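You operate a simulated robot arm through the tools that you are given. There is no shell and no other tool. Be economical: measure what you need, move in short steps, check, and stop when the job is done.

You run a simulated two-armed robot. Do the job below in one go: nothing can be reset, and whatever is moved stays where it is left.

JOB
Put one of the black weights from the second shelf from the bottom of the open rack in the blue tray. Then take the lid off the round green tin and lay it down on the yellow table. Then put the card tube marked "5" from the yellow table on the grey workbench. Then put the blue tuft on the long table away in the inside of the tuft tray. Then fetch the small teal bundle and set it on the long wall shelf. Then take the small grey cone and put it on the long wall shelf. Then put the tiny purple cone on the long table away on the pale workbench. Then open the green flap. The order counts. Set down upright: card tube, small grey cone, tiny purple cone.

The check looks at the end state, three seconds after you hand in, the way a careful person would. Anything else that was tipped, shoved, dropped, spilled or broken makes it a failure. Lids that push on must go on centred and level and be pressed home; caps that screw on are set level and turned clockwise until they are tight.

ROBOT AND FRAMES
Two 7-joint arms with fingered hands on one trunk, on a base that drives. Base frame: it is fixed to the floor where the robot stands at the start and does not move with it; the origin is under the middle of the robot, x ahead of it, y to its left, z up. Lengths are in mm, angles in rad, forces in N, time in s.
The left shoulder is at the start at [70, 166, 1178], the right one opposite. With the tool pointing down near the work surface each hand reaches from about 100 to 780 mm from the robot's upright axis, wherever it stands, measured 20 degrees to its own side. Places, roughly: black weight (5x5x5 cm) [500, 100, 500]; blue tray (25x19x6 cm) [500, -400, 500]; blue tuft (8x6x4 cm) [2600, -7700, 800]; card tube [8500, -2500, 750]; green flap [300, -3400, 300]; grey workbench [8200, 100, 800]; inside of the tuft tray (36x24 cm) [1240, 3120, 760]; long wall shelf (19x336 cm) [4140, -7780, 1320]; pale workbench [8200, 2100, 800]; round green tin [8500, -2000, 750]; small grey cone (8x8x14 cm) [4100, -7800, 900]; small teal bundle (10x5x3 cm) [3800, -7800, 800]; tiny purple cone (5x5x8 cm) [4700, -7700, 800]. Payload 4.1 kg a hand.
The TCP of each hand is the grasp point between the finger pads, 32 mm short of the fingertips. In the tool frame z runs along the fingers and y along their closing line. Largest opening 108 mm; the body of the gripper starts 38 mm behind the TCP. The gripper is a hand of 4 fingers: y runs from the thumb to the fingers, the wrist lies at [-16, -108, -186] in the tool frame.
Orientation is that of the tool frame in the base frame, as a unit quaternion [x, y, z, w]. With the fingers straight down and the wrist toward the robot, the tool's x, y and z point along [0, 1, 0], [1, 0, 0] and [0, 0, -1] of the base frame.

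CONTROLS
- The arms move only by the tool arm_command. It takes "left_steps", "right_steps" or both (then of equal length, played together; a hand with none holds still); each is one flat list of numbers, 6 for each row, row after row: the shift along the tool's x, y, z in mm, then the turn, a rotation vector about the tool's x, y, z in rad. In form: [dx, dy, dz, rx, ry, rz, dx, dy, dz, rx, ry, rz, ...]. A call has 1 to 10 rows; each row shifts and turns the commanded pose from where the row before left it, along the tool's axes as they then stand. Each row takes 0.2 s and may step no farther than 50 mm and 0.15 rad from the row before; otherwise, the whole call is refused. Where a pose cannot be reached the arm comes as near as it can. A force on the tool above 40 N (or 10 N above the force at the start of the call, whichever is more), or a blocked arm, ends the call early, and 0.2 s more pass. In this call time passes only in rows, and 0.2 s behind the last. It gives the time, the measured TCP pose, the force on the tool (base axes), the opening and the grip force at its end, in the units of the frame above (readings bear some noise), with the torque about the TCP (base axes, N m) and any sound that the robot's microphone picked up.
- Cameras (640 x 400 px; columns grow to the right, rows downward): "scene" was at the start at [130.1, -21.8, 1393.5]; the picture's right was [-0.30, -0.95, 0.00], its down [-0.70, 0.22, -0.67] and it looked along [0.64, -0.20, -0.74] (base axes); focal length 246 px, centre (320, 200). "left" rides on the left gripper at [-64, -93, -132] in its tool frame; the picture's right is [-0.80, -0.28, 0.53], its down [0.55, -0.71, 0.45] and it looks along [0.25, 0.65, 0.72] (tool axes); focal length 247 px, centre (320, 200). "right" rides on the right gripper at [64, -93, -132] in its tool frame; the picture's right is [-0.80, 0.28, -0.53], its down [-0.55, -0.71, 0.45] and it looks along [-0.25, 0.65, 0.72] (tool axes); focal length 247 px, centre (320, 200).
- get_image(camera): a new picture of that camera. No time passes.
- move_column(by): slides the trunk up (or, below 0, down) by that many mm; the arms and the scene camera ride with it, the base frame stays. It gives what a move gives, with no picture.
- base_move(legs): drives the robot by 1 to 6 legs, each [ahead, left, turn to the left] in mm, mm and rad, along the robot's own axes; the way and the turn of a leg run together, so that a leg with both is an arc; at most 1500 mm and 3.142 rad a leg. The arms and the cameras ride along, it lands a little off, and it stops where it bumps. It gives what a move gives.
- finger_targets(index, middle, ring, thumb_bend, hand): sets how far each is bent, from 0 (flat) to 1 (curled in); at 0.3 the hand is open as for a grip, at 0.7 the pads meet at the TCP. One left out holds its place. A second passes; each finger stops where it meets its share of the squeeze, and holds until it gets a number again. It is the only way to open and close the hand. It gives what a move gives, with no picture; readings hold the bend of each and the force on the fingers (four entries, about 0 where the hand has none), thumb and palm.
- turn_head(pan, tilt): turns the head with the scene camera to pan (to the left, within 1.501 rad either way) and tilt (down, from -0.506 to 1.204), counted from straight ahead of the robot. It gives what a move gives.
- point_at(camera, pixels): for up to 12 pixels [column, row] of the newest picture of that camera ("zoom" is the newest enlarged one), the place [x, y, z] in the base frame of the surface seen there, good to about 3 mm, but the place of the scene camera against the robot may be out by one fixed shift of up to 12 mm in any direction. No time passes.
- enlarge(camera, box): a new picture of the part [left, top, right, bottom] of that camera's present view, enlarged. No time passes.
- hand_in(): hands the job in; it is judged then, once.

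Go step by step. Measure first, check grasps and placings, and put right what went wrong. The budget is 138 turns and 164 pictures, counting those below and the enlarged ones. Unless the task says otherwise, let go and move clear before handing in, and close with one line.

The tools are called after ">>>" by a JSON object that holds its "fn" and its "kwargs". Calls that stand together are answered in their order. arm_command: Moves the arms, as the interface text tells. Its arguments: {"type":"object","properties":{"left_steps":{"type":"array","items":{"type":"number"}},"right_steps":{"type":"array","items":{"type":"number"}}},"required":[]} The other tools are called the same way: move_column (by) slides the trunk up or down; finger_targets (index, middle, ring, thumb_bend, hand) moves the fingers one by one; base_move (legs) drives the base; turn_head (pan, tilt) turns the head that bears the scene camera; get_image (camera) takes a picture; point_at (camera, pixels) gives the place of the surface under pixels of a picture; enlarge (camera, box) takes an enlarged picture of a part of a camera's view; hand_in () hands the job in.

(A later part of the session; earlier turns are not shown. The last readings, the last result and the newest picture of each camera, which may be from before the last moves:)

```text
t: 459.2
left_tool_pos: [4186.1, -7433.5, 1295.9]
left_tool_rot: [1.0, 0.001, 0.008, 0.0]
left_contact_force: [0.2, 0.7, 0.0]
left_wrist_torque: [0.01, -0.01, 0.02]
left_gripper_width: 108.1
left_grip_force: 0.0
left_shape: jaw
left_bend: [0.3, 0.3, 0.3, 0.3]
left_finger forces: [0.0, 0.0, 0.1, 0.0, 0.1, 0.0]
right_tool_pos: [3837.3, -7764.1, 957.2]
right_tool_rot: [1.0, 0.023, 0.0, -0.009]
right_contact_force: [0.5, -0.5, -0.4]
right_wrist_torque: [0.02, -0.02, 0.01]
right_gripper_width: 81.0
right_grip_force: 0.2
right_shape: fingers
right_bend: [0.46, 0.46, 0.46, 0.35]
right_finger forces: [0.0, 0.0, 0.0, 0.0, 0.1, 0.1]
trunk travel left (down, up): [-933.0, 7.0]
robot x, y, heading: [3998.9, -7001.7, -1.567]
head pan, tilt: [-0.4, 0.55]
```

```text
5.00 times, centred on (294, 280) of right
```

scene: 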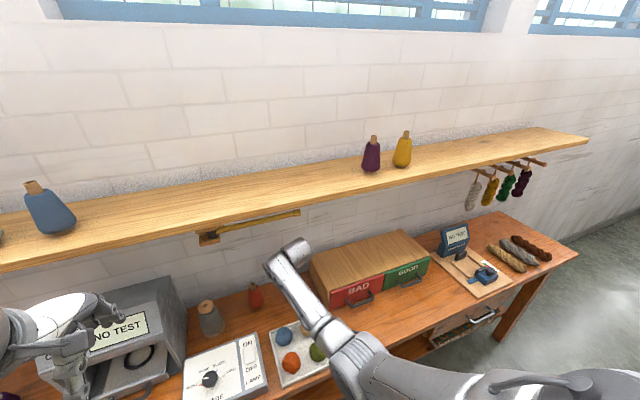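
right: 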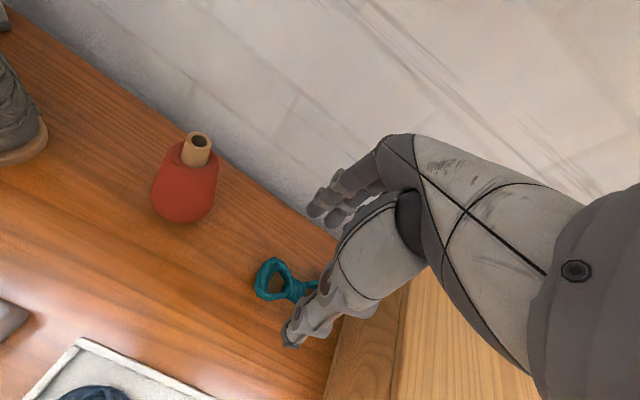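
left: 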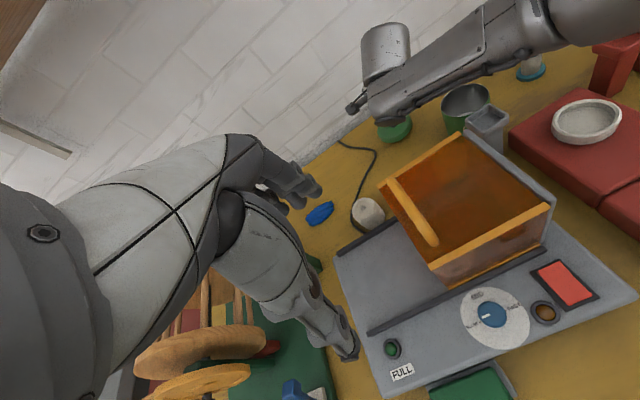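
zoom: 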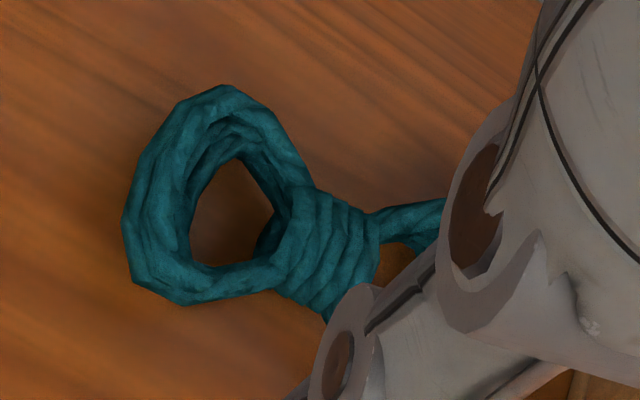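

Waist at [3799,-7776], table z≈799. I'll descend onto it and close.

>>> {"fn": "arm_command", "kwargs": {"right_steps": [-38.5, 10.3, 10, 0, 0, 0, 0, 0, 40, 0, 0, 0, 0, 0, 40, 0, 0, 0, 0, 0, 31, 0, 0, 0]}}

>>> {"fn": "finger_targets", "kwargs": {"hand": "right", "index": 0.7, "middle": 0.7, "ring": 0.7, "thumb_bend": 0.7}}

>>> {"fn": "arm_command", "kwargs": {"right_steps": [0, 0, -20, 0, 0, 0, 0, 0, -40, 0, 0, 0, 0, 0, -40, 0, 0, 0, 0, -20, -20, 0, 0, 0]}}

>>> {"fn": "get_image", "kwargs": {"camera": "right"}}

```text
t: 460.2
left_tool_pos: [4185.3, -7433.4, 1296.2]
left_tool_rot: [1.0, 0.0, 0.007, 0.0]
left_contact_force: [-1.0, 0.1, -0.3]
left_wrist_torque: [0.04, -0.02, -0.04]
left_gripper_width: 107.9
left_grip_force: 0.1
left_shape: jaw
left_bend: [0.3, 0.3, 0.3, 0.3]
left_finger forces: [0.1, 0.1, 0.0, 0.0, 0.1, 0.0]
right_tool_pos: [3801.4, -7773.6, 839.2]
right_tool_rot: [1.0, 0.023, 0.001, -0.007]
right_contact_force: [-0.6, -0.7, 0.9]
right_wrist_torque: [-0.01, 0.01, 0.03]
right_gripper_width: 81.4
right_grip_force: 0.3
right_shape: fingers
right_bend: [0.46, 0.46, 0.46, 0.35]
right_finger forces: [0.0, 1.0, 0.0, 0.0, 0.0, 0.0]
trunk travel left (down, up): [-933.0, 7.0]
robot x, y, heading: [3998.6, -7003.6, -1.563]
head pan, tilt: [-0.4, 0.55]
```

```text
t: 461.2
left_tool_pos: [4186.1, -7433.0, 1296.5]
left_tool_rot: [1.0, 0.001, 0.008, 0.0]
left_contact_force: [0.4, -0.8, -0.7]
left_wrist_torque: [0.03, -0.01, 0.0]
left_gripper_width: 108.1
left_grip_force: 0.1
left_shape: jaw
left_bend: [0.3, 0.3, 0.3, 0.3]
left_finger forces: [0.1, 0.0, 0.0, 0.0, 0.0, 0.0]
right_tool_pos: [3800.2, -7772.8, 838.8]
right_tool_rot: [1.0, 0.024, 0.0, -0.008]
right_contact_force: [-0.3, 0.0, -0.5]
right_wrist_torque: [0.0, 0.0, 0.02]
right_gripper_width: 46.4
right_grip_force: 15.3
right_shape: fingers
right_bend: [0.63, 0.64, 0.64, 0.47]
right_finger forces: [4.8, 5.7, 5.0, 0.1, 15.5, 0.0]
trunk travel left (down, up): [-933.0, 7.0]
robot x, y, heading: [4001.1, -7002.5, -1.567]
head pan, tilt: [-0.4, 0.55]
```

```text
t: 462.2
left_tool_pos: [4186.2, -7432.8, 1296.7]
left_tool_rot: [1.0, 0.001, 0.008, 0.001]
left_contact_force: [-1.1, -0.2, 0.2]
left_wrist_torque: [-0.01, 0.0, 0.01]
left_gripper_width: 108.1
left_grip_force: 0.1
left_shape: jaw
left_bend: [0.3, 0.3, 0.3, 0.3]
left_finger forces: [0.1, 0.0, 0.0, 0.1, 0.1, 0.0]
right_tool_pos: [3798.6, -7753.4, 958.9]
right_tool_rot: [1.0, 0.022, 0.001, -0.007]
right_contact_force: [-0.3, 0.0, 0.2]
right_wrist_torque: [0.01, 0.03, -0.01]
right_gripper_width: 46.6
right_grip_force: 15.2
right_shape: fingers
right_bend: [0.63, 0.65, 0.64, 0.47]
right_finger forces: [4.9, 5.5, 4.8, 0.0, 15.3, 0.0]
trunk travel left (down, up): [-933.0, 7.0]
robot x, y, heading: [3997.3, -7001.1, -1.569]
head pan, tilt: [-0.4, 0.55]
```

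```text
62 pictures are left
```

right: 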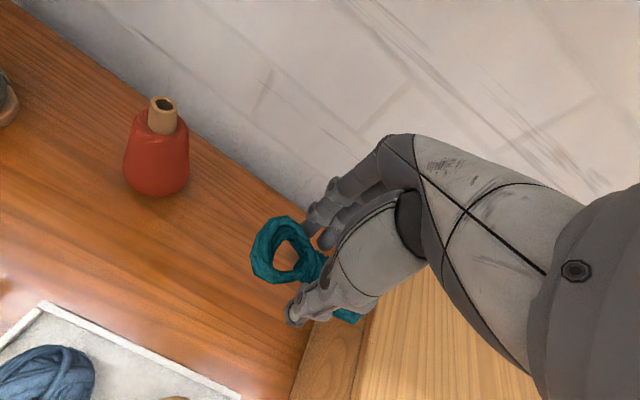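

The bundle is held. I'll measure the shelf and its items while backing off 200 mm.

>>> {"fn": "base_move", "kwargs": {"legs": [[-210, 0, 0]]}}

>>> {"fn": "get_image", "kwargs": {"camera": "scene"}}

>>> {"fn": "point_at", "kwargs": {"camera": "scene", "pixels": [[120, 205], [200, 190], [280, 180], [200, 205], [200, 175], [280, 165], [300, 190], [55, 200], [370, 160], [340, 170], [240, 195]]}}

```text
t: 463.9
left_tool_pos: [4186.2, -7220.5, 1295.0]
left_tool_rot: [1.0, 0.002, 0.008, 0.0]
left_contact_force: [-0.2, -0.3, 0.5]
left_wrist_torque: [-0.01, 0.04, -0.02]
left_gripper_width: 108.1
left_grip_force: 0.0
left_shape: jaw
left_bend: [0.3, 0.3, 0.3, 0.3]
left_finger forces: [0.0, 0.0, 0.1, 0.0, 0.0, 0.1]
right_tool_pos: [3800.2, -7542.7, 955.8]
right_tool_rot: [1.0, 0.025, 0.0, -0.008]
right_contact_force: [0.4, 0.1, -0.6]
right_wrist_torque: [0.05, 0.0, 0.0]
right_gripper_width: 46.4
right_grip_force: 15.9
right_shape: fingers
right_bend: [0.63, 0.65, 0.64, 0.47]
right_finger forces: [4.9, 5.5, 4.9, 0.0, 15.3, 0.0]
trunk travel left (down, up): [-933.0, 7.0]
robot x, y, heading: [3998.8, -6788.0, -1.565]
head pan, tilt: [-0.4, 0.55]
```

```text
61 pictures are left
```

scene: 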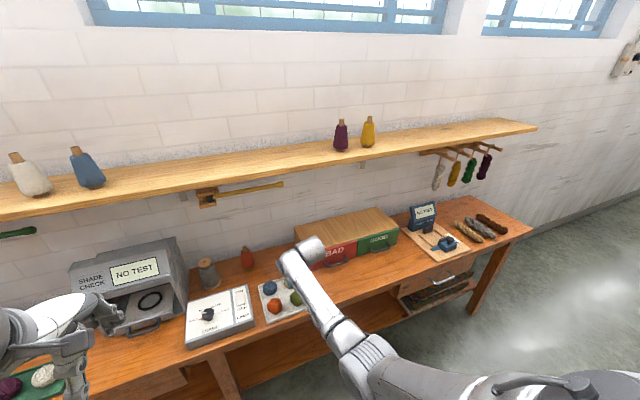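

```text
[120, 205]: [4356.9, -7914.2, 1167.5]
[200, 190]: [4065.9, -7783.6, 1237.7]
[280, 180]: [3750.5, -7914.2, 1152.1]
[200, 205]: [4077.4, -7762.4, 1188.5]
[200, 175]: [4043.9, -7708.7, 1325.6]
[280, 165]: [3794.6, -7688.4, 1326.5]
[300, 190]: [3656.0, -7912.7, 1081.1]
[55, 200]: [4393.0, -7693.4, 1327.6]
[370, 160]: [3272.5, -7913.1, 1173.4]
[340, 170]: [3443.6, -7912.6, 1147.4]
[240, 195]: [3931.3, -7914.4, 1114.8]
```

Shelf top is z≈1325, front edge y≈-7687, free above x 3600–4300. I'll raise the bundle to z≈1400 in front of the shelf.

>>> {"fn": "arm_command", "kwargs": {"right_steps": [0, 0, -49, 0, 0, 0, 0, 0, -49, 0, 0, 0, 0, 0, -49, 0, 0, 0, 0, 0, -49, 0, 0, 0, 0, 0, -49, 0, 0, 0, 0, 0, -49, 0, 0, 0, 0, 0, -49, 0, 0, 0, 0, 0, -49, 0, 0, 0, 0, 0, -49, 0, 0, 0]}}

>>> {"fn": "get_image", "kwargs": {"camera": "scene"}}

```text
t: 465.9
left_tool_pos: [4186.6, -7215.5, 1295.3]
left_tool_rot: [1.0, 0.001, 0.008, 0.001]
left_contact_force: [0.6, 0.4, 0.3]
left_wrist_torque: [-0.01, 0.0, 0.02]
left_gripper_width: 107.9
left_grip_force: 0.1
left_shape: jaw
left_bend: [0.3, 0.3, 0.3, 0.3]
left_finger forces: [0.0, 0.1, 0.1, 0.1, 0.0, 0.0]
right_tool_pos: [3799.9, -7542.4, 1402.3]
right_tool_rot: [1.0, 0.024, 0.0, -0.007]
right_contact_force: [-0.9, 0.3, 0.0]
right_wrist_torque: [-0.02, 0.01, 0.01]
right_gripper_width: 46.3
right_grip_force: 15.1
right_shape: fingers
right_bend: [0.63, 0.65, 0.64, 0.47]
right_finger forces: [4.9, 5.1, 4.7, 0.0, 14.9, 0.0]
trunk travel left (down, up): [-933.0, 7.0]
robot x, y, heading: [3997.4, -6788.2, -1.57]
head pan, tilt: [-0.4, 0.55]
```

```text
60 pictures are left
```

scene: 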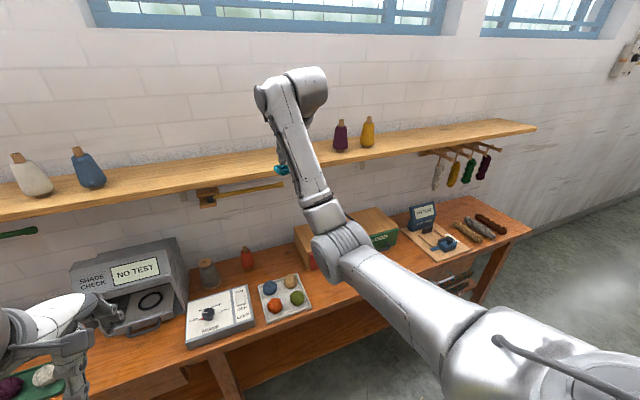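

Clear. I'll drive forward 230 mm so the bundle is over the shelf, then measure.

>>> {"fn": "base_move", "kwargs": {"legs": [[230, 0, 0]]}}

>>> {"fn": "get_image", "kwargs": {"camera": "right"}}

>>> {"fn": "point_at", "kwargs": {"camera": "right", "pixels": [[270, 260], [265, 270], [240, 260], [230, 300], [260, 320], [200, 240], [180, 330], [300, 330]]}}

```text
t: 467.6
left_tool_pos: [4187.7, -7438.6, 1297.7]
left_tool_rot: [1.0, 0.002, 0.008, 0.002]
left_contact_force: [0.2, 0.4, -0.2]
left_wrist_torque: [-0.04, 0.0, 0.01]
left_gripper_width: 107.9
left_grip_force: 0.0
left_shape: jaw
left_bend: [0.3, 0.3, 0.3, 0.3]
left_finger forces: [0.0, 0.0, 0.1, 0.0, 0.0, 0.1]
right_tool_pos: [3801.4, -7765.4, 1402.7]
right_tool_rot: [1.0, 0.025, 0.001, -0.005]
right_contact_force: [-0.4, -0.3, -0.2]
right_wrist_torque: [0.0, 0.02, 0.01]
right_gripper_width: 46.1
right_grip_force: 15.3
right_shape: fingers
right_bend: [0.63, 0.65, 0.64, 0.47]
right_finger forces: [4.9, 5.3, 4.7, 0.0, 14.9, 0.0]
trunk travel left (down, up): [-933.0, 7.0]
robot x, y, heading: [3997.8, -7014.8, -1.564]
head pan, tilt: [-0.4, 0.55]
```

```text
59 pictures are left
```

right: 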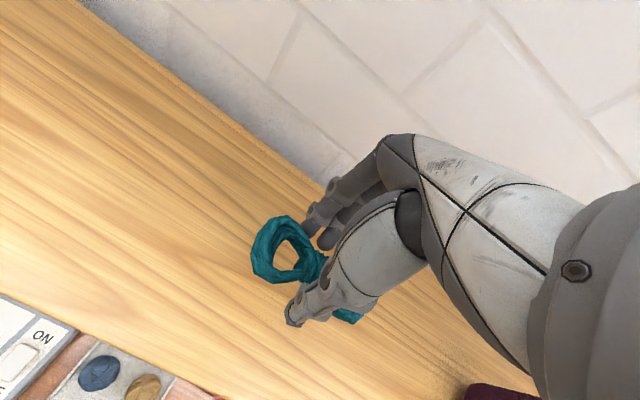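

```text
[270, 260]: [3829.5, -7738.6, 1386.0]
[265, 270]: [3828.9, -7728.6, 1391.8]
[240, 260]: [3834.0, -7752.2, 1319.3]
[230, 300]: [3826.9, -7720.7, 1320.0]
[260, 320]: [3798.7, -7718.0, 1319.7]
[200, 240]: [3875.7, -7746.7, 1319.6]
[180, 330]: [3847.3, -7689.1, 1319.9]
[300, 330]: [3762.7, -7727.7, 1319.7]
```

Shelf top is 1320. I'll lower 42 mm, release and rise.

>>> {"fn": "arm_command", "kwargs": {"right_steps": [0, 12, 20, 0, 0, 0, 0, 0, 18, 0, 0, 0, 0, 0, 5, 0, 0, 0]}}

>>> {"fn": "finger_targets", "kwargs": {"hand": "right", "index": 0.48, "middle": 0.48, "ring": 0.48, "thumb_bend": 0.35}}

>>> {"fn": "arm_command", "kwargs": {"right_steps": [0, 0, -15, 0, 0, 0, 0, 0, -25, 0, 0, 0, 0, 0, -40, 0, 0, 0]}}

>>> {"fn": "get_image", "kwargs": {"camera": "right"}}

```text
t: 468.4
left_tool_pos: [4187.6, -7443.3, 1295.6]
left_tool_rot: [1.0, 0.002, 0.008, 0.002]
left_contact_force: [0.2, -0.2, 0.2]
left_wrist_torque: [-0.01, -0.02, -0.02]
left_gripper_width: 107.9
left_grip_force: 0.1
left_shape: jaw
left_bend: [0.3, 0.3, 0.3, 0.3]
left_finger forces: [0.0, 0.1, 0.1, 0.0, 0.0, 0.1]
right_tool_pos: [3802.2, -7779.8, 1357.0]
right_tool_rot: [1.0, 0.024, 0.001, -0.007]
right_contact_force: [-0.6, 1.2, 1.2]
right_wrist_torque: [0.06, 0.02, -0.01]
right_gripper_width: 45.8
right_grip_force: 14.8
right_shape: fingers
right_bend: [0.63, 0.65, 0.64, 0.47]
right_finger forces: [4.9, 5.3, 4.6, 0.0, 15.5, 0.0]
trunk travel left (down, up): [-933.0, 7.0]
robot x, y, heading: [3999.5, -7010.4, -1.564]
head pan, tilt: [-0.4, 0.55]
```

```text
t: 469.4
left_tool_pos: [4188.2, -7442.1, 1296.1]
left_tool_rot: [1.0, 0.002, 0.007, 0.0]
left_contact_force: [0.7, 0.6, -0.7]
left_wrist_torque: [0.0, 0.02, -0.04]
left_gripper_width: 108.0
left_grip_force: 0.0
left_shape: jaw
left_bend: [0.3, 0.3, 0.3, 0.3]
left_finger forces: [0.0, 0.0, 0.0, 0.0, 0.0, 0.0]
right_tool_pos: [3802.2, -7779.9, 1358.2]
right_tool_rot: [1.0, 0.024, 0.0, -0.008]
right_contact_force: [0.3, 0.0, 0.5]
right_wrist_torque: [-0.01, -0.02, 0.0]
right_gripper_width: 77.8
right_grip_force: 0.6
right_shape: fingers
right_bend: [0.48, 0.48, 0.48, 0.35]
right_finger forces: [0.0, 0.3, 0.1, 0.0, 0.0, 0.1]
trunk travel left (down, up): [-933.0, 7.0]
robot x, y, heading: [3998.6, -7011.5, -1.564]
head pan, tilt: [-0.4, 0.55]
```

```text
t: 470.2
left_tool_pos: [4187.8, -7440.6, 1295.3]
left_tool_rot: [1.0, 0.002, 0.007, 0.003]
left_contact_force: [-1.1, -0.3, 0.1]
left_wrist_torque: [0.01, 0.01, 0.01]
left_gripper_width: 108.1
left_grip_force: 0.1
left_shape: jaw
left_bend: [0.3, 0.3, 0.3, 0.3]
left_finger forces: [0.1, 0.0, 0.1, 0.0, 0.0, 0.1]
right_tool_pos: [3802.4, -7779.9, 1436.4]
right_tool_rot: [1.0, 0.025, 0.001, -0.007]
right_contact_force: [-0.6, 0.3, 0.3]
right_wrist_torque: [0.0, -0.02, -0.03]
right_gripper_width: 78.2
right_grip_force: 0.1
right_shape: fingers
right_bend: [0.48, 0.48, 0.48, 0.35]
right_finger forces: [0.0, 0.1, 0.0, 0.1, 0.0, 0.0]
trunk travel left (down, up): [-933.0, 7.0]
robot x, y, heading: [3999.6, -7012.1, -1.562]
head pan, tilt: [-0.4, 0.55]
```

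```text
58 pictures are left
```

right: 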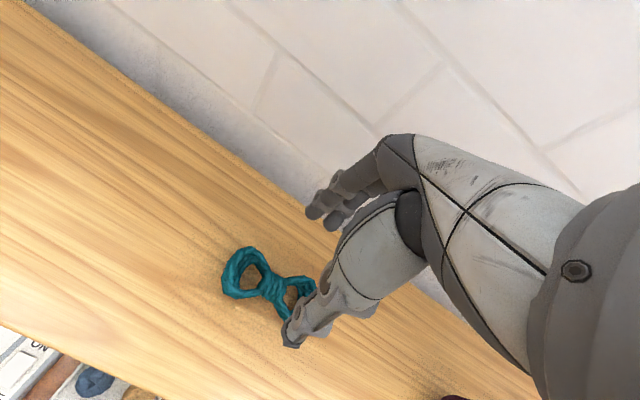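

The bundle lies on the shelf. Next the grey cone: back off, lower the hand, shift 300 mm left and look.

>>> {"fn": "base_move", "kwargs": {"legs": [[-240, 0, 0]]}}

>>> {"fn": "arm_command", "kwargs": {"right_steps": [0, 0, 49, 0, 0, 0, 0, 0, 49, 0, 0, 0, 0, 0, 49, 0, 0, 0, 0, 0, 49, 0, 0, 0, 0, 0, 49, 0, 0, 0, 0, 0, 49, 0, 0, 0, 0, 0, 49, 0, 0, 0, 0, 0, 49, 0, 0, 0, 0, 0, 49, 0, 0, 0]}}

>>> {"fn": "base_move", "kwargs": {"legs": [[0, 300, -0.006]]}}

>>> {"fn": "turn_head", "kwargs": {"pan": -0.1, "tilt": 0.6}}

>>> {"fn": "get_image", "kwargs": {"camera": "right"}}

>>> {"fn": "get_image", "kwargs": {"camera": "scene"}}

```text
t: 472.0
left_tool_pos: [4185.2, -7201.8, 1295.1]
left_tool_rot: [1.0, 0.0, 0.007, 0.0]
left_contact_force: [-0.5, -1.2, -0.5]
left_wrist_torque: [0.03, -0.02, -0.03]
left_gripper_width: 108.0
left_grip_force: 0.1
left_shape: jaw
left_bend: [0.3, 0.3, 0.3, 0.3]
left_finger forces: [0.0, 0.0, 0.1, 0.0, 0.0, 0.1]
right_tool_pos: [3799.5, -7540.4, 1434.4]
right_tool_rot: [1.0, 0.023, 0.0, -0.007]
right_contact_force: [-0.5, 0.7, -0.2]
right_wrist_torque: [0.0, 0.01, 0.01]
right_gripper_width: 78.1
right_grip_force: 0.0
right_shape: fingers
right_bend: [0.48, 0.48, 0.48, 0.35]
right_finger forces: [0.0, 0.0, 0.1, 0.1, 0.1, 0.0]
trunk travel left (down, up): [-933.0, 7.0]
robot x, y, heading: [3999.7, -6772.7, -1.568]
head pan, tilt: [-0.4, 0.55]
```

```text
t: 474.0
left_tool_pos: [4185.0, -7198.9, 1296.9]
left_tool_rot: [1.0, 0.001, 0.009, 0.001]
left_contact_force: [-0.6, 0.0, -0.6]
left_wrist_torque: [0.01, -0.01, 0.02]
left_gripper_width: 107.8
left_grip_force: 0.1
left_shape: jaw
left_bend: [0.3, 0.3, 0.3, 0.3]
left_finger forces: [0.0, 0.0, 0.0, 0.0, 0.1, 0.0]
right_tool_pos: [3798.7, -7531.0, 992.6]
right_tool_rot: [1.0, 0.024, 0.001, -0.007]
right_contact_force: [-0.4, -0.5, 0.5]
right_wrist_torque: [0.02, -0.01, 0.03]
right_gripper_width: 78.1
right_grip_force: 0.1
right_shape: fingers
right_bend: [0.48, 0.48, 0.48, 0.35]
right_finger forces: [0.0, 0.1, 0.0, 0.1, 0.1, 0.0]
trunk travel left (down, up): [-933.0, 7.0]
robot x, y, heading: [3994.9, -6768.3, -1.569]
head pan, tilt: [-0.4, 0.55]
```

```text
t: 476.0
left_tool_pos: [4478.3, -7201.9, 1295.8]
left_tool_rot: [1.0, -0.002, 0.009, 0.001]
left_contact_force: [-0.4, 0.1, -0.2]
left_wrist_torque: [0.02, 0.0, 0.0]
left_gripper_width: 108.1
left_grip_force: 0.1
left_shape: jaw
left_bend: [0.3, 0.3, 0.3, 0.3]
left_finger forces: [0.1, 0.1, 0.1, 0.0, 0.0, 0.1]
right_tool_pos: [4089.4, -7528.1, 994.5]
right_tool_rot: [1.0, 0.021, 0.001, -0.007]
right_contact_force: [-0.3, 0.7, 0.5]
right_wrist_torque: [-0.04, -0.01, -0.01]
right_gripper_width: 78.3
right_grip_force: 0.1
right_shape: fingers
right_bend: [0.48, 0.48, 0.48, 0.35]
right_finger forces: [0.0, 0.0, 0.1, 0.1, 0.0, 0.0]
trunk travel left (down, up): [-933.0, 7.0]
robot x, y, heading: [4291.5, -6766.8, -1.573]
head pan, tilt: [-0.4, 0.55]
```

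```text
t: 476.8
left_tool_pos: [4480.4, -7201.3, 1296.7]
left_tool_rot: [1.0, -0.002, 0.006, 0.0]
left_contact_force: [0.3, 0.0, -0.2]
left_wrist_torque: [0.0, 0.0, -0.02]
left_gripper_width: 107.9
left_grip_force: 0.1
left_shape: jaw
left_bend: [0.3, 0.3, 0.3, 0.3]
left_finger forces: [0.0, 0.0, 0.1, 0.0, 0.0, 0.1]
right_tool_pos: [4090.4, -7528.6, 993.2]
right_tool_rot: [1.0, 0.021, 0.0, -0.007]
right_contact_force: [-0.2, 0.0, 0.3]
right_wrist_torque: [-0.01, -0.01, 0.03]
right_gripper_width: 78.1
right_grip_force: 0.0
right_shape: fingers
right_bend: [0.48, 0.48, 0.48, 0.35]
right_finger forces: [0.0, 0.0, 0.0, 0.0, 0.0, 0.1]
trunk travel left (down, up): [-933.0, 7.0]
robot x, y, heading: [4294.5, -6769.2, -1.574]
head pan, tilt: [-0.099, 0.6]
```

```text
57 pictures are left
```

right: 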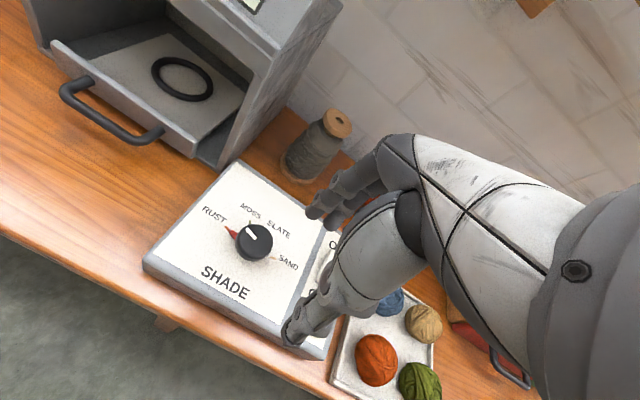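

```text
56 pictures are left
```

scene: 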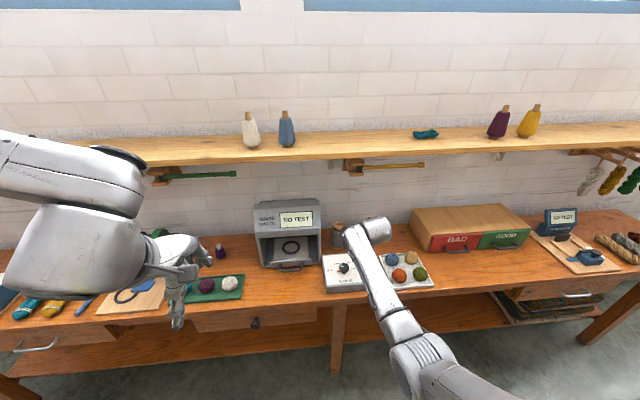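

Now I'll measure the cone at (320,145) in the hand camera.

>>> {"fn": "enlarge", "kwargs": {"camera": "right", "box": [250, 80, 378, 200]}}

>>> {"fn": "point_at", "kwargs": {"camera": "right", "pixels": [[338, 122], [318, 140], [308, 158], [295, 165], [285, 175], [325, 155], [300, 135], [260, 130], [285, 95], [245, 150]]}}

```text
3.33 times, centred on (314, 140) of right
```

zoom: 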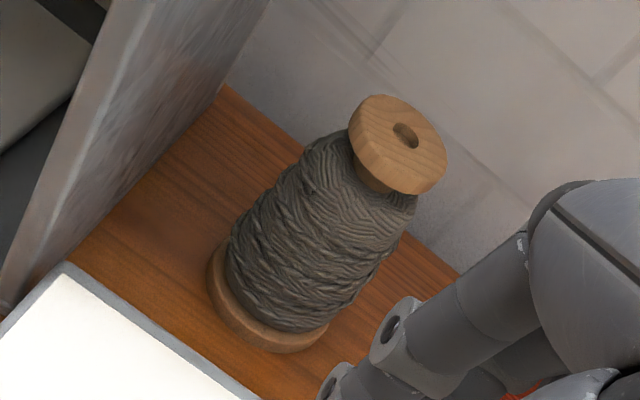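

```text
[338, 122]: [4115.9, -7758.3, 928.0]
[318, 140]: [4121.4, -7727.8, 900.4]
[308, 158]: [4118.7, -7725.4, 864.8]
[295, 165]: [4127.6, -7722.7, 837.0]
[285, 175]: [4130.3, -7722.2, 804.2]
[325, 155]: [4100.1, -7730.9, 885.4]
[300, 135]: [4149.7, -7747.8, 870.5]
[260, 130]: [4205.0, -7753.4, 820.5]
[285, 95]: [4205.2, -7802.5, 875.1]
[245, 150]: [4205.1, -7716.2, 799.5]
```

Cone axis ≈[4116,-7760], top 930. I'll open the hand, align above it, and check.

>>> {"fn": "finger_targets", "kwargs": {"hand": "right", "index": 0.3, "middle": 0.3, "ring": 0.3, "thumb_bend": 0.3}}

>>> {"fn": "base_move", "kwargs": {"legs": [[232, 25, 0]]}}

>>> {"fn": "get_image", "kwargs": {"camera": "right"}}

>>> {"fn": "point_at", "kwargs": {"camera": "right", "pixels": [[300, 250], [290, 262], [308, 262], [305, 240], [280, 270], [260, 290]]}}

```text
t: 477.8
left_tool_pos: [4480.9, -7200.9, 1296.0]
left_tool_rot: [1.0, -0.001, 0.008, 0.001]
left_contact_force: [-0.5, -0.8, -0.4]
left_wrist_torque: [-0.04, -0.01, -0.01]
left_gripper_width: 107.9
left_grip_force: 0.1
left_shape: jaw
left_bend: [0.3, 0.3, 0.3, 0.3]
left_finger forces: [0.0, 0.1, 0.0, 0.1, 0.0, 0.1]
right_tool_pos: [4090.9, -7529.0, 993.9]
right_tool_rot: [1.0, 0.021, 0.001, -0.007]
right_contact_force: [-0.6, 0.3, -0.1]
right_wrist_torque: [-0.02, 0.02, 0.02]
right_gripper_width: 108.1
right_grip_force: 0.0
right_shape: fingers
right_bend: [0.3, 0.3, 0.3, 0.3]
right_finger forces: [0.1, 0.0, 0.0, 0.1, 0.1, 0.1]
trunk travel left (down, up): [-933.0, 7.0]
robot x, y, heading: [4294.3, -6766.6, -1.574]
head pan, tilt: [-0.099, 0.6]
```

```text
t: 479.6
left_tool_pos: [4503.4, -7430.1, 1297.6]
left_tool_rot: [1.0, -0.003, 0.007, 0.003]
left_contact_force: [0.7, -0.2, -0.6]
left_wrist_torque: [0.01, 0.03, 0.0]
left_gripper_width: 108.3
left_grip_force: 0.0
left_shape: jaw
left_bend: [0.3, 0.3, 0.3, 0.3]
left_finger forces: [0.0, 0.0, 0.0, 0.0, 0.0, 0.0]
right_tool_pos: [4113.6, -7757.1, 995.2]
right_tool_rot: [1.0, 0.021, 0.001, -0.006]
right_contact_force: [-0.2, 1.0, -0.2]
right_wrist_torque: [-0.01, 0.03, 0.0]
right_gripper_width: 108.2
right_grip_force: 0.0
right_shape: fingers
right_bend: [0.3, 0.3, 0.3, 0.3]
right_finger forces: [0.1, 0.1, 0.0, 0.0, 0.0, 0.0]
trunk travel left (down, up): [-933.0, 7.0]
robot x, y, heading: [4323.5, -7000.7, -1.576]
head pan, tilt: [-0.099, 0.6]
```

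```text
54 pictures are left
```

right: 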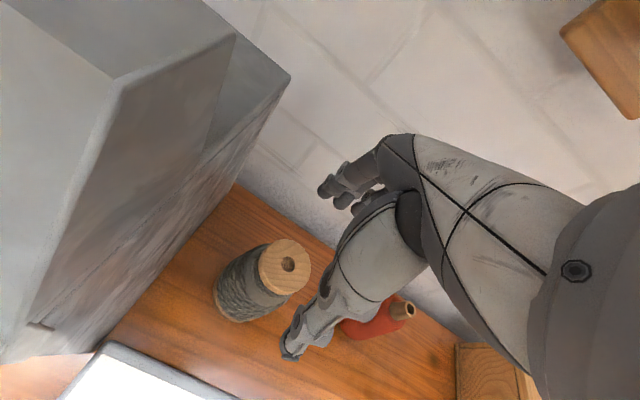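

```text
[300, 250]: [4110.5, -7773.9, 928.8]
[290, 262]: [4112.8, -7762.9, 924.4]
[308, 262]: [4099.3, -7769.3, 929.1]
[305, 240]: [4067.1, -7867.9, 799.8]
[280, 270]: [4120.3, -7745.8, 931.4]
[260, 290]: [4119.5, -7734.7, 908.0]
```

Well aligned (top centre [4115,-7761]). I'll descend to z≈882 and grip.

>>> {"fn": "arm_command", "kwargs": {"right_steps": [2, 4, 30, 0, 0, 0, 0, 0, 30, 0, 0, 0, 0, 0, 30, 0, 0, 0, 0, 0, 22, 0, 0, 0]}}

>>> {"fn": "finger_targets", "kwargs": {"hand": "right", "index": 0.7, "middle": 0.7, "ring": 0.7, "thumb_bend": 0.7}}

>>> {"fn": "get_image", "kwargs": {"camera": "right"}}

```text
t: 480.6
left_tool_pos: [4504.1, -7431.0, 1297.1]
left_tool_rot: [1.0, -0.003, 0.007, 0.001]
left_contact_force: [0.3, 0.7, -0.2]
left_wrist_torque: [-0.02, 0.01, -0.01]
left_gripper_width: 107.9
left_grip_force: 0.1
left_shape: jaw
left_bend: [0.3, 0.3, 0.3, 0.3]
left_finger forces: [0.0, 0.0, 0.1, 0.0, 0.1, 0.0]
right_tool_pos: [4116.3, -7761.8, 883.4]
right_tool_rot: [1.0, 0.02, 0.001, -0.006]
right_contact_force: [0.4, 0.0, 1.4]
right_wrist_torque: [0.04, 0.02, 0.03]
right_gripper_width: 108.9
right_grip_force: 0.5
right_shape: fingers
right_bend: [0.3, 0.3, 0.3, 0.3]
right_finger forces: [0.0, 0.0, 0.1, 0.0, 1.0, 0.0]
trunk travel left (down, up): [-933.0, 7.0]
robot x, y, heading: [4319.2, -6998.4, -1.578]
head pan, tilt: [-0.099, 0.6]
```

```text
t: 481.6
left_tool_pos: [4504.9, -7430.1, 1296.5]
left_tool_rot: [1.0, -0.003, 0.009, 0.002]
left_contact_force: [1.2, 1.1, 0.2]
left_wrist_torque: [-0.01, 0.01, 0.0]
left_gripper_width: 108.0
left_grip_force: 0.0
left_shape: jaw
left_bend: [0.3, 0.3, 0.3, 0.3]
left_finger forces: [0.0, 0.0, 0.0, 0.1, 0.1, 0.1]
right_tool_pos: [4115.8, -7761.0, 883.5]
right_tool_rot: [1.0, 0.02, 0.001, -0.006]
right_contact_force: [-0.3, -2.2, 5.8]
right_wrist_torque: [-0.49, 0.1, -0.02]
right_gripper_width: 58.1
right_grip_force: 21.9
right_shape: fingers
right_bend: [0.53, 0.53, 0.62, 0.5]
right_finger forces: [7.3, 8.2, 6.1, 0.0, 22.2, 0.0]
trunk travel left (down, up): [-933.0, 7.0]
robot x, y, heading: [4317.6, -6997.8, -1.577]
head pan, tilt: [-0.099, 0.6]
```

```text
53 pictures are left
```

right: 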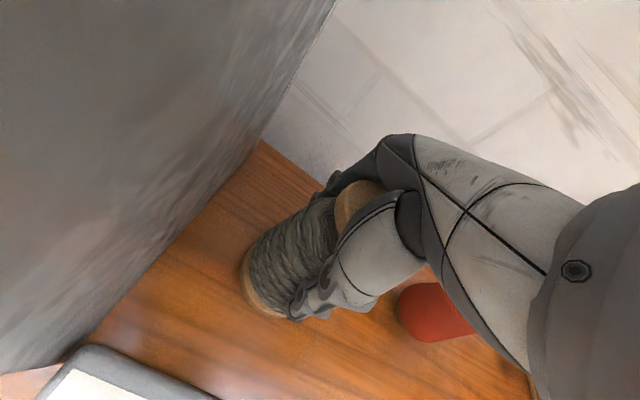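

Gripped with all fingers (22 N). I'll lift 90 mm and check that it hangs straight.

>>> {"fn": "arm_command", "kwargs": {"right_steps": [0, 0, -10, 0, 0, 0, 0, 0, -30, 0, 0, 0, 0, 0, -30, 0, 0, 0, 0, 0, -20, 0, 0, 0]}}

>>> {"fn": "base_move", "kwargs": {"legs": [[-240, 0, 0.006]]}}

>>> {"fn": "get_image", "kwargs": {"camera": "right"}}

>>> {"fn": "get_image", "kwargs": {"camera": "scene"}}

```text
t: 482.6
left_tool_pos: [4504.7, -7432.8, 1295.7]
left_tool_rot: [1.0, -0.003, 0.009, 0.001]
left_contact_force: [-0.5, -0.2, 0.4]
left_wrist_torque: [0.0, -0.03, 0.04]
left_gripper_width: 107.8
left_grip_force: 0.0
left_shape: jaw
left_bend: [0.3, 0.3, 0.3, 0.3]
left_finger forces: [0.0, 0.1, 0.1, 0.1, 0.0, 0.1]
right_tool_pos: [4115.8, -7763.4, 971.6]
right_tool_rot: [1.0, 0.02, 0.0, -0.008]
right_contact_force: [0.8, 0.1, -2.1]
right_wrist_torque: [0.01, -0.01, 0.01]
right_gripper_width: 57.9
right_grip_force: 19.9
right_shape: fingers
right_bend: [0.54, 0.54, 0.63, 0.5]
right_finger forces: [6.7, 6.6, 5.6, 0.0, 20.6, 0.1]
trunk travel left (down, up): [-933.0, 7.0]
robot x, y, heading: [4322.2, -6999.3, -1.57]
head pan, tilt: [-0.099, 0.6]
```

```text
t: 484.3
left_tool_pos: [4507.4, -7191.3, 1296.2]
left_tool_rot: [1.0, 0.002, 0.008, 0.0]
left_contact_force: [0.0, -0.1, -1.3]
left_wrist_torque: [0.04, -0.04, 0.01]
left_gripper_width: 108.2
left_grip_force: 0.2
left_shape: jaw
left_bend: [0.3, 0.3, 0.3, 0.3]
left_finger forces: [0.1, 0.0, 0.1, 0.0, 0.1, 0.1]
right_tool_pos: [4122.5, -7524.4, 969.6]
right_tool_rot: [1.0, 0.025, 0.0, -0.008]
right_contact_force: [0.7, -0.5, -2.5]
right_wrist_torque: [0.02, 0.0, 0.0]
right_gripper_width: 58.2
right_grip_force: 19.8
right_shape: fingers
right_bend: [0.54, 0.54, 0.63, 0.5]
right_finger forces: [6.6, 6.7, 5.6, 0.1, 20.6, 0.0]
trunk travel left (down, up): [-933.0, 7.0]
robot x, y, heading: [4318.7, -6759.1, -1.566]
head pan, tilt: [-0.099, 0.6]
```

```text
52 pictures are left
```

right: 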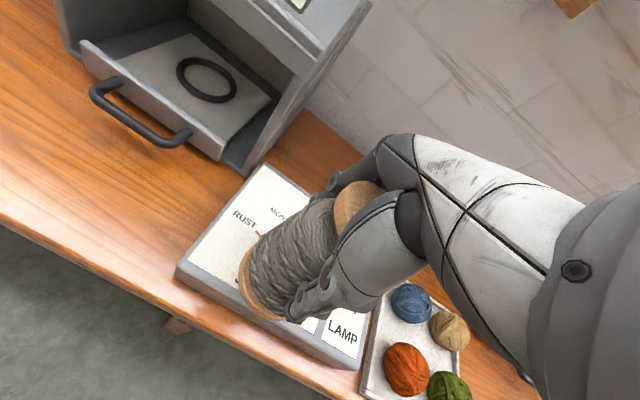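

```text
51 pictures are left
```

scene: 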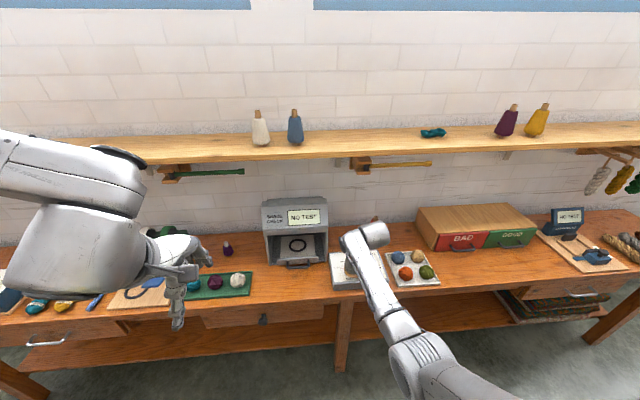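

It hangs straight. I'll raise it to z≈1450 in front of the shelf.

>>> {"fn": "arm_command", "kwargs": {"right_steps": [0, 0, -48, 0, 0, 0, 0, 0, -48, 0, 0, 0, 0, 0, -48, 0, 0, 0, 0, 0, -48, 0, 0, 0, 0, 0, -48, 0, 0, 0, 0, 0, -48, 0, 0, 0, 0, 0, -48, 0, 0, 0, 0, 0, -48, 0, 0, 0, 0, 0, -48, 0, 0, 0, 0, 0, -48, 0, 0, 0]}}

>>> {"fn": "base_move", "kwargs": {"legs": [[255, 0, -0.005]]}}

>>> {"fn": "get_image", "kwargs": {"camera": "right"}}

>>> {"fn": "point_at", "kwargs": {"camera": "right", "pixels": [[250, 290], [265, 312], [230, 270], [230, 320], [200, 250], [280, 335], [150, 330], [260, 230]]}}

```text
t: 486.5
left_tool_pos: [4507.8, -7187.5, 1297.1]
left_tool_rot: [1.0, 0.002, 0.008, 0.002]
left_contact_force: [0.1, -0.1, -0.1]
left_wrist_torque: [-0.01, -0.01, -0.03]
left_gripper_width: 107.9
left_grip_force: 0.0
left_shape: jaw
left_bend: [0.3, 0.3, 0.3, 0.3]
left_finger forces: [0.0, 0.1, 0.0, 0.0, 0.1, 0.1]
right_tool_pos: [4121.1, -7531.1, 1452.6]
right_tool_rot: [1.0, 0.024, 0.001, -0.008]
right_contact_force: [0.0, 0.5, -1.8]
right_wrist_torque: [-0.03, 0.0, 0.0]
right_gripper_width: 57.9
right_grip_force: 19.5
right_shape: fingers
right_bend: [0.54, 0.54, 0.63, 0.5]
right_finger forces: [6.7, 6.5, 5.7, 0.0, 19.6, 0.1]
trunk travel left (down, up): [-933.0, 7.0]
robot x, y, heading: [4318.7, -6758.7, -1.562]
head pan, tilt: [-0.099, 0.6]
```

```text
t: 488.4
left_tool_pos: [4507.0, -7440.6, 1296.5]
left_tool_rot: [1.0, 0.001, 0.007, 0.002]
left_contact_force: [-0.1, -0.2, -0.1]
left_wrist_torque: [-0.01, 0.01, 0.0]
left_gripper_width: 108.2
left_grip_force: 0.1
left_shape: jaw
left_bend: [0.3, 0.3, 0.3, 0.3]
left_finger forces: [0.1, 0.1, 0.0, 0.0, 0.1, 0.1]
right_tool_pos: [4119.4, -7781.1, 1453.8]
right_tool_rot: [1.0, 0.024, 0.0, -0.007]
right_contact_force: [-0.1, 1.1, -1.1]
right_wrist_torque: [-0.08, -0.03, 0.01]
right_gripper_width: 57.7
right_grip_force: 19.4
right_shape: fingers
right_bend: [0.54, 0.54, 0.63, 0.5]
right_finger forces: [6.7, 6.4, 5.5, 0.1, 19.8, 0.0]
trunk travel left (down, up): [-933.0, 7.0]
robot x, y, heading: [4322.7, -7011.8, -1.57]
head pan, tilt: [-0.099, 0.6]
```

```text
50 pictures are left
```

right: 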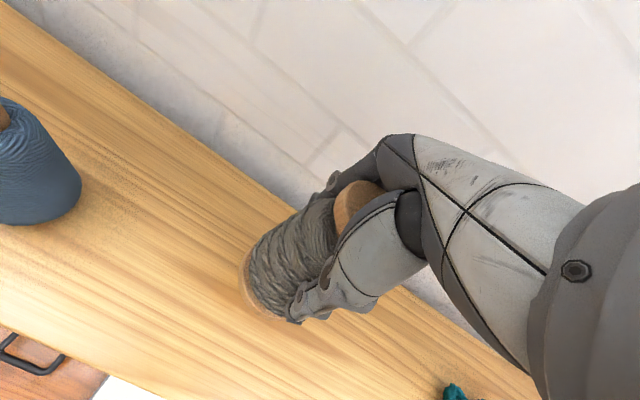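

```text
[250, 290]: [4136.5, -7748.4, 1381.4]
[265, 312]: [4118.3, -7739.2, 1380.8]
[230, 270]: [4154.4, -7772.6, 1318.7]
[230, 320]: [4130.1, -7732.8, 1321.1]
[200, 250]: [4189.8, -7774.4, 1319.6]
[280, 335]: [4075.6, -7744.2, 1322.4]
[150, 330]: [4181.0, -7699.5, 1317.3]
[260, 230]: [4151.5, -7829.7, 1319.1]
```

Base bottom should be about 49 mm above the shelf. I'll lower 45, then the last bit gently.

>>> {"fn": "arm_command", "kwargs": {"right_steps": [0, 0, 20, 0, 0, 0, 0, 0, 15, 0, 0, 0, 0, 0, 10, 0, 0, 0]}}

>>> {"fn": "arm_command", "kwargs": {"right_steps": [0, 0, 3, 0, 0, 0]}}

>>> {"fn": "arm_command", "kwargs": {"right_steps": [0, 0, 2, 0, 0, 0]}}

```text
t: 489.2
left_tool_pos: [4508.9, -7443.2, 1295.3]
left_tool_rot: [1.0, 0.001, 0.008, 0.001]
left_contact_force: [0.3, -0.3, -0.6]
left_wrist_torque: [0.0, 0.0, 0.01]
left_gripper_width: 108.2
left_grip_force: 0.0
left_shape: jaw
left_bend: [0.3, 0.3, 0.3, 0.3]
left_finger forces: [0.0, 0.0, 0.0, 0.0, 0.1, 0.0]
right_tool_pos: [4120.0, -7784.4, 1405.4]
right_tool_rot: [1.0, 0.023, -0.001, -0.007]
right_contact_force: [0.2, 0.5, -2.2]
right_wrist_torque: [0.01, 0.0, 0.01]
right_gripper_width: 57.7
right_grip_force: 18.8
right_shape: fingers
right_bend: [0.54, 0.54, 0.63, 0.5]
right_finger forces: [6.8, 6.4, 5.6, 0.0, 19.6, 0.0]
trunk travel left (down, up): [-933.0, 7.0]
robot x, y, heading: [4320.9, -7011.7, -1.566]
head pan, tilt: [-0.099, 0.6]
```

```text
t: 489.6
left_tool_pos: [4508.1, -7442.4, 1297.2]
left_tool_rot: [1.0, 0.001, 0.008, 0.002]
left_contact_force: [-0.4, -1.2, 1.4]
left_wrist_torque: [-0.01, -0.04, -0.01]
left_gripper_width: 108.0
left_grip_force: 0.1
left_shape: jaw
left_bend: [0.3, 0.3, 0.3, 0.3]
left_finger forces: [0.0, 0.0, 0.0, 0.0, 0.1, 0.0]
right_tool_pos: [4118.3, -7781.0, 1406.1]
right_tool_rot: [1.0, 0.023, 0.001, -0.005]
right_contact_force: [-0.2, -1.4, 0.7]
right_wrist_torque: [-0.17, 0.02, 0.02]
right_gripper_width: 58.0
right_grip_force: 20.6
right_shape: fingers
right_bend: [0.54, 0.54, 0.63, 0.5]
right_finger forces: [7.4, 7.1, 5.9, 0.1, 20.0, 0.0]
trunk travel left (down, up): [-933.0, 7.0]
robot x, y, heading: [4317.7, -7007.8, -1.569]
head pan, tilt: [-0.099, 0.6]
```

```text
t: 490.0
left_tool_pos: [4507.7, -7441.2, 1297.4]
left_tool_rot: [1.0, 0.001, 0.008, 0.002]
left_contact_force: [-1.0, 1.4, 0.3]
left_wrist_torque: [-0.02, 0.0, -0.01]
left_gripper_width: 108.1
left_grip_force: 0.1
left_shape: jaw
left_bend: [0.3, 0.3, 0.3, 0.3]
left_finger forces: [0.1, 0.1, 0.0, 0.0, 0.0, 0.1]
right_tool_pos: [4119.1, -7782.6, 1405.2]
right_tool_rot: [1.0, 0.024, 0.001, -0.005]
right_contact_force: [-1.0, -0.7, 10.0]
right_wrist_torque: [-0.45, 0.11, -0.02]
right_gripper_width: 57.8
right_grip_force: 22.7
right_shape: fingers
right_bend: [0.54, 0.54, 0.63, 0.5]
right_finger forces: [8.3, 7.8, 6.8, 0.1, 22.4, 0.0]
trunk travel left (down, up): [-933.0, 7.0]
robot x, y, heading: [4319.6, -7007.9, -1.568]
head pan, tilt: [-0.099, 0.6]
```

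It's down (10 N). Open, rise and check it stands.

>>> {"fn": "finger_targets", "kwargs": {"hand": "right", "index": 0.3, "middle": 0.3, "ring": 0.3, "thumb_bend": 0.3}}

>>> {"fn": "arm_command", "kwargs": {"right_steps": [0, 0, -20, 0, 0, 0, 0, 0, -30, 0, 0, 0, 0, 0, -40, 0, 0, 0]}}

>>> {"fn": "base_move", "kwargs": {"legs": [[-250, 0, 0]]}}

>>> {"fn": "get_image", "kwargs": {"camera": "scene"}}

```text
t: 491.0
left_tool_pos: [4508.2, -7441.1, 1295.8]
left_tool_rot: [1.0, 0.0, 0.008, 0.002]
left_contact_force: [0.1, 0.0, 0.5]
left_wrist_torque: [-0.04, -0.01, 0.04]
left_gripper_width: 108.1
left_grip_force: 0.1
left_shape: jaw
left_bend: [0.3, 0.3, 0.3, 0.3]
left_finger forces: [0.0, 0.1, 0.0, 0.0, 0.1, 0.0]
right_tool_pos: [4119.8, -7782.6, 1403.2]
right_tool_rot: [1.0, 0.023, 0.001, -0.006]
right_contact_force: [-0.2, 1.8, 3.7]
right_wrist_torque: [0.0, 0.01, -0.02]
right_gripper_width: 109.0
right_grip_force: 1.9
right_shape: fingers
right_bend: [0.3, 0.3, 0.3, 0.3]
right_finger forces: [0.0, 0.1, 0.1, 0.0, 3.3, 0.0]
trunk travel left (down, up): [-933.0, 7.0]
robot x, y, heading: [4319.1, -7011.0, -1.568]
head pan, tilt: [-0.099, 0.6]
```

```text
t: 491.8
left_tool_pos: [4507.1, -7441.2, 1297.0]
left_tool_rot: [1.0, 0.001, 0.007, 0.001]
left_contact_force: [0.2, -0.1, 0.9]
left_wrist_torque: [-0.02, 0.0, -0.04]
left_gripper_width: 107.5
left_grip_force: 0.0
left_shape: jaw
left_bend: [0.3, 0.3, 0.3, 0.3]
left_finger forces: [0.0, 0.1, 0.0, 0.1, 0.0, 0.0]
right_tool_pos: [4118.3, -7782.3, 1491.8]
right_tool_rot: [1.0, 0.023, 0.001, -0.007]
right_contact_force: [-0.2, -0.2, -0.2]
right_wrist_torque: [-0.01, 0.02, -0.02]
right_gripper_width: 108.5
right_grip_force: 0.1
right_shape: fingers
right_bend: [0.3, 0.3, 0.3, 0.3]
right_finger forces: [0.0, 0.1, 0.0, 0.1, 0.1, 0.0]
trunk travel left (down, up): [-933.0, 7.0]
robot x, y, heading: [4320.9, -7009.9, -1.567]
head pan, tilt: [-0.099, 0.6]
```

```text
t: 493.6
left_tool_pos: [4507.8, -7190.3, 1296.3]
left_tool_rot: [1.0, 0.002, 0.008, 0.0]
left_contact_force: [0.1, -0.4, 0.1]
left_wrist_torque: [0.03, 0.02, 0.02]
left_gripper_width: 108.1
left_grip_force: 0.1
left_shape: jaw
left_bend: [0.3, 0.3, 0.3, 0.3]
left_finger forces: [0.0, 0.0, 0.1, 0.0, 0.0, 0.1]
right_tool_pos: [4119.1, -7532.5, 1489.0]
right_tool_rot: [1.0, 0.024, 0.0, -0.008]
right_contact_force: [0.4, -0.4, 0.2]
right_wrist_torque: [0.05, 0.01, 0.0]
right_gripper_width: 108.6
right_grip_force: 0.0
right_shape: fingers
right_bend: [0.3, 0.3, 0.3, 0.3]
right_finger forces: [0.1, 0.0, 0.1, 0.1, 0.1, 0.0]
trunk travel left (down, up): [-933.0, 7.0]
robot x, y, heading: [4318.6, -6759.2, -1.566]
head pan, tilt: [-0.099, 0.6]
```

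```text
49 pictures are left
```

scene: 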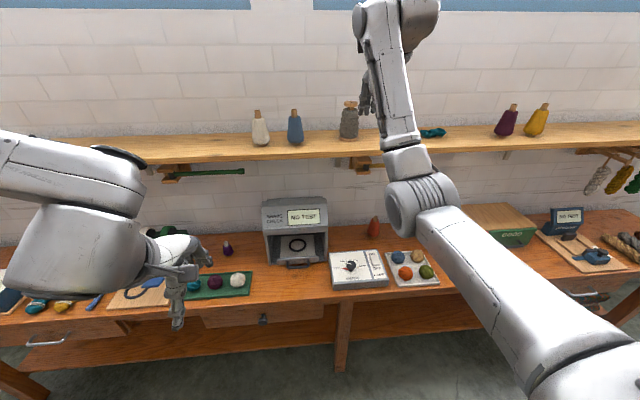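

The grey cone stands on the shelf at (349,118). Next the purple cone: lower the hand and shift 545 mm left.

>>> {"fn": "arm_command", "kwargs": {"right_steps": [0, 0, 49, 0, 0, 0, 0, 0, 49, 0, 0, 0, 0, 0, 49, 0, 0, 0, 0, 0, 49, 0, 0, 0, 0, 0, 49, 0, 0, 0, 0, 0, 49, 0, 0, 0, 0, 0, 49, 0, 0, 0, 0, 0, 49, 0, 0, 0, 0, 0, 49, 0, 0, 0, 0, 0, 49, 0, 0, 0]}}

>>> {"fn": "base_move", "kwargs": {"legs": [[0, 545, -0.004], [150, 0, 0]]}}

>>> {"fn": "finger_targets", "kwargs": {"hand": "right", "index": 0.42, "middle": 0.42, "ring": 0.42, "thumb_bend": 0.42}}

>>> {"fn": "get_image", "kwargs": {"camera": "right"}}

```text
t: 495.8
left_tool_pos: [4507.8, -7187.4, 1296.4]
left_tool_rot: [1.0, 0.001, 0.007, 0.001]
left_contact_force: [0.1, -0.4, 0.0]
left_wrist_torque: [0.0, -0.02, -0.02]
left_gripper_width: 108.0
left_grip_force: 0.1
left_shape: jaw
left_bend: [0.3, 0.3, 0.3, 0.3]
left_finger forces: [0.0, 0.1, 0.1, 0.0, 0.0, 0.0]
right_tool_pos: [4118.5, -7520.6, 999.9]
right_tool_rot: [1.0, 0.025, 0.001, -0.007]
right_contact_force: [0.0, -1.4, 0.2]
right_wrist_torque: [-0.01, 0.0, -0.03]
right_gripper_width: 108.7
right_grip_force: 0.0
right_shape: fingers
right_bend: [0.3, 0.3, 0.3, 0.3]
right_finger forces: [0.1, 0.1, 0.0, 0.0, 0.1, 0.1]
trunk travel left (down, up): [-933.0, 7.0]
robot x, y, heading: [4316.1, -6755.1, -1.563]
head pan, tilt: [-0.099, 0.6]
```

```text
t: 499.9
left_tool_pos: [5066.2, -7327.6, 1297.1]
left_tool_rot: [1.0, 0.004, 0.008, 0.003]
left_contact_force: [-0.9, -0.1, -0.1]
left_wrist_torque: [-0.03, 0.0, -0.02]
left_gripper_width: 107.9
left_grip_force: 0.1
left_shape: jaw
left_bend: [0.3, 0.3, 0.3, 0.3]
left_finger forces: [0.0, 0.0, 0.0, 0.1, 0.0, 0.1]
right_tool_pos: [4678.4, -7663.0, 1002.9]
right_tool_rot: [1.0, 0.026, 0.001, -0.006]
right_contact_force: [0.2, -0.2, -0.2]
right_wrist_torque: [-0.01, -0.03, -0.01]
right_gripper_width: 108.6
right_grip_force: 0.1
right_shape: fingers
right_bend: [0.3, 0.3, 0.3, 0.3]
right_finger forces: [0.0, 0.0, 0.0, 0.0, 0.0, 0.0]
trunk travel left (down, up): [-933.0, 7.0]
robot x, y, heading: [4876.1, -6903.5, -1.56]
head pan, tilt: [-0.099, 0.6]
```

```text
t: 500.9
left_tool_pos: [5064.7, -7329.8, 1297.6]
left_tool_rot: [1.0, 0.004, 0.008, 0.001]
left_contact_force: [0.5, 0.4, -0.6]
left_wrist_torque: [0.02, -0.01, -0.02]
left_gripper_width: 107.9
left_grip_force: 0.0
left_shape: jaw
left_bend: [0.3, 0.3, 0.3, 0.3]
left_finger forces: [0.0, 0.0, 0.0, 0.1, 0.0, 0.1]
right_tool_pos: [4678.7, -7665.9, 999.7]
right_tool_rot: [1.0, 0.028, 0.0, -0.007]
right_contact_force: [0.1, -0.3, 0.1]
right_wrist_torque: [-0.04, 0.01, 0.0]
right_gripper_width: 77.8
right_grip_force: 0.0
right_shape: fingers
right_bend: [0.42, 0.42, 0.42, 0.42]
right_finger forces: [0.0, 0.0, 0.0, 0.0, 0.1, 0.0]
trunk travel left (down, up): [-933.0, 7.0]
robot x, y, heading: [4870.0, -6897.7, -1.559]
head pan, tilt: [-0.099, 0.6]
```

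```text
48 pictures are left
```

right: 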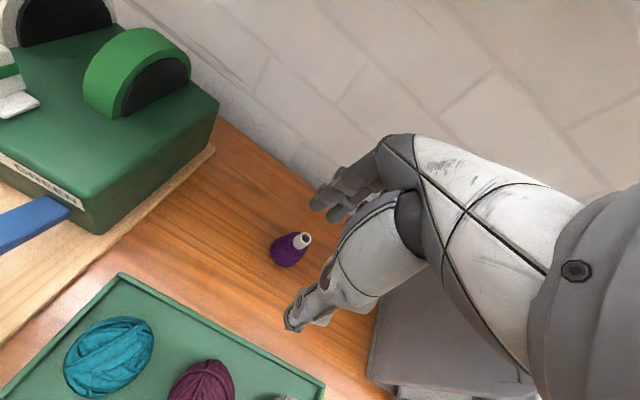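

>>> {"fn": "enlarge", "kwargs": {"camera": "right", "box": [250, 210, 346, 290]}}

>>> {"fn": "point_at", "kwargs": {"camera": "right", "pixels": [[301, 240], [296, 245], [290, 252], [283, 260], [275, 250], [290, 240], [260, 270], [385, 330], [150, 60], [210, 105]]}}

```text
5.00 times, centred on (298, 250) of right
```

zoom: 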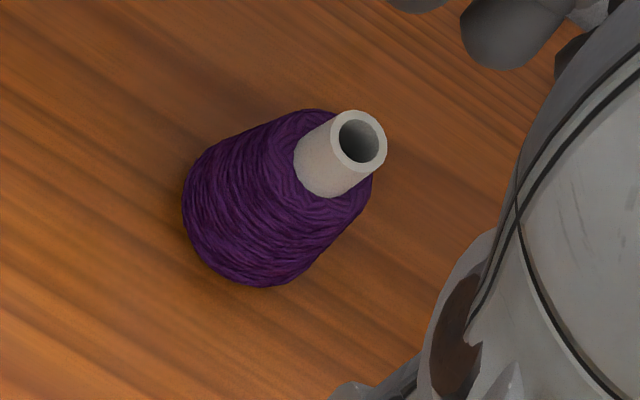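

```text
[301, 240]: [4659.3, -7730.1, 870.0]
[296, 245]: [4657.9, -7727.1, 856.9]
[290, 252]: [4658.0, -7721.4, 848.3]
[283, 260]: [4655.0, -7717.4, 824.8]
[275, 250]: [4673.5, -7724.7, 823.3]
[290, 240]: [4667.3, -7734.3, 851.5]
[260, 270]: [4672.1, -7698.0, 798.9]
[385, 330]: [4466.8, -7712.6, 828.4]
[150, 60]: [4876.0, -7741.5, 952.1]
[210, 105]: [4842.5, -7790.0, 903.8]
```

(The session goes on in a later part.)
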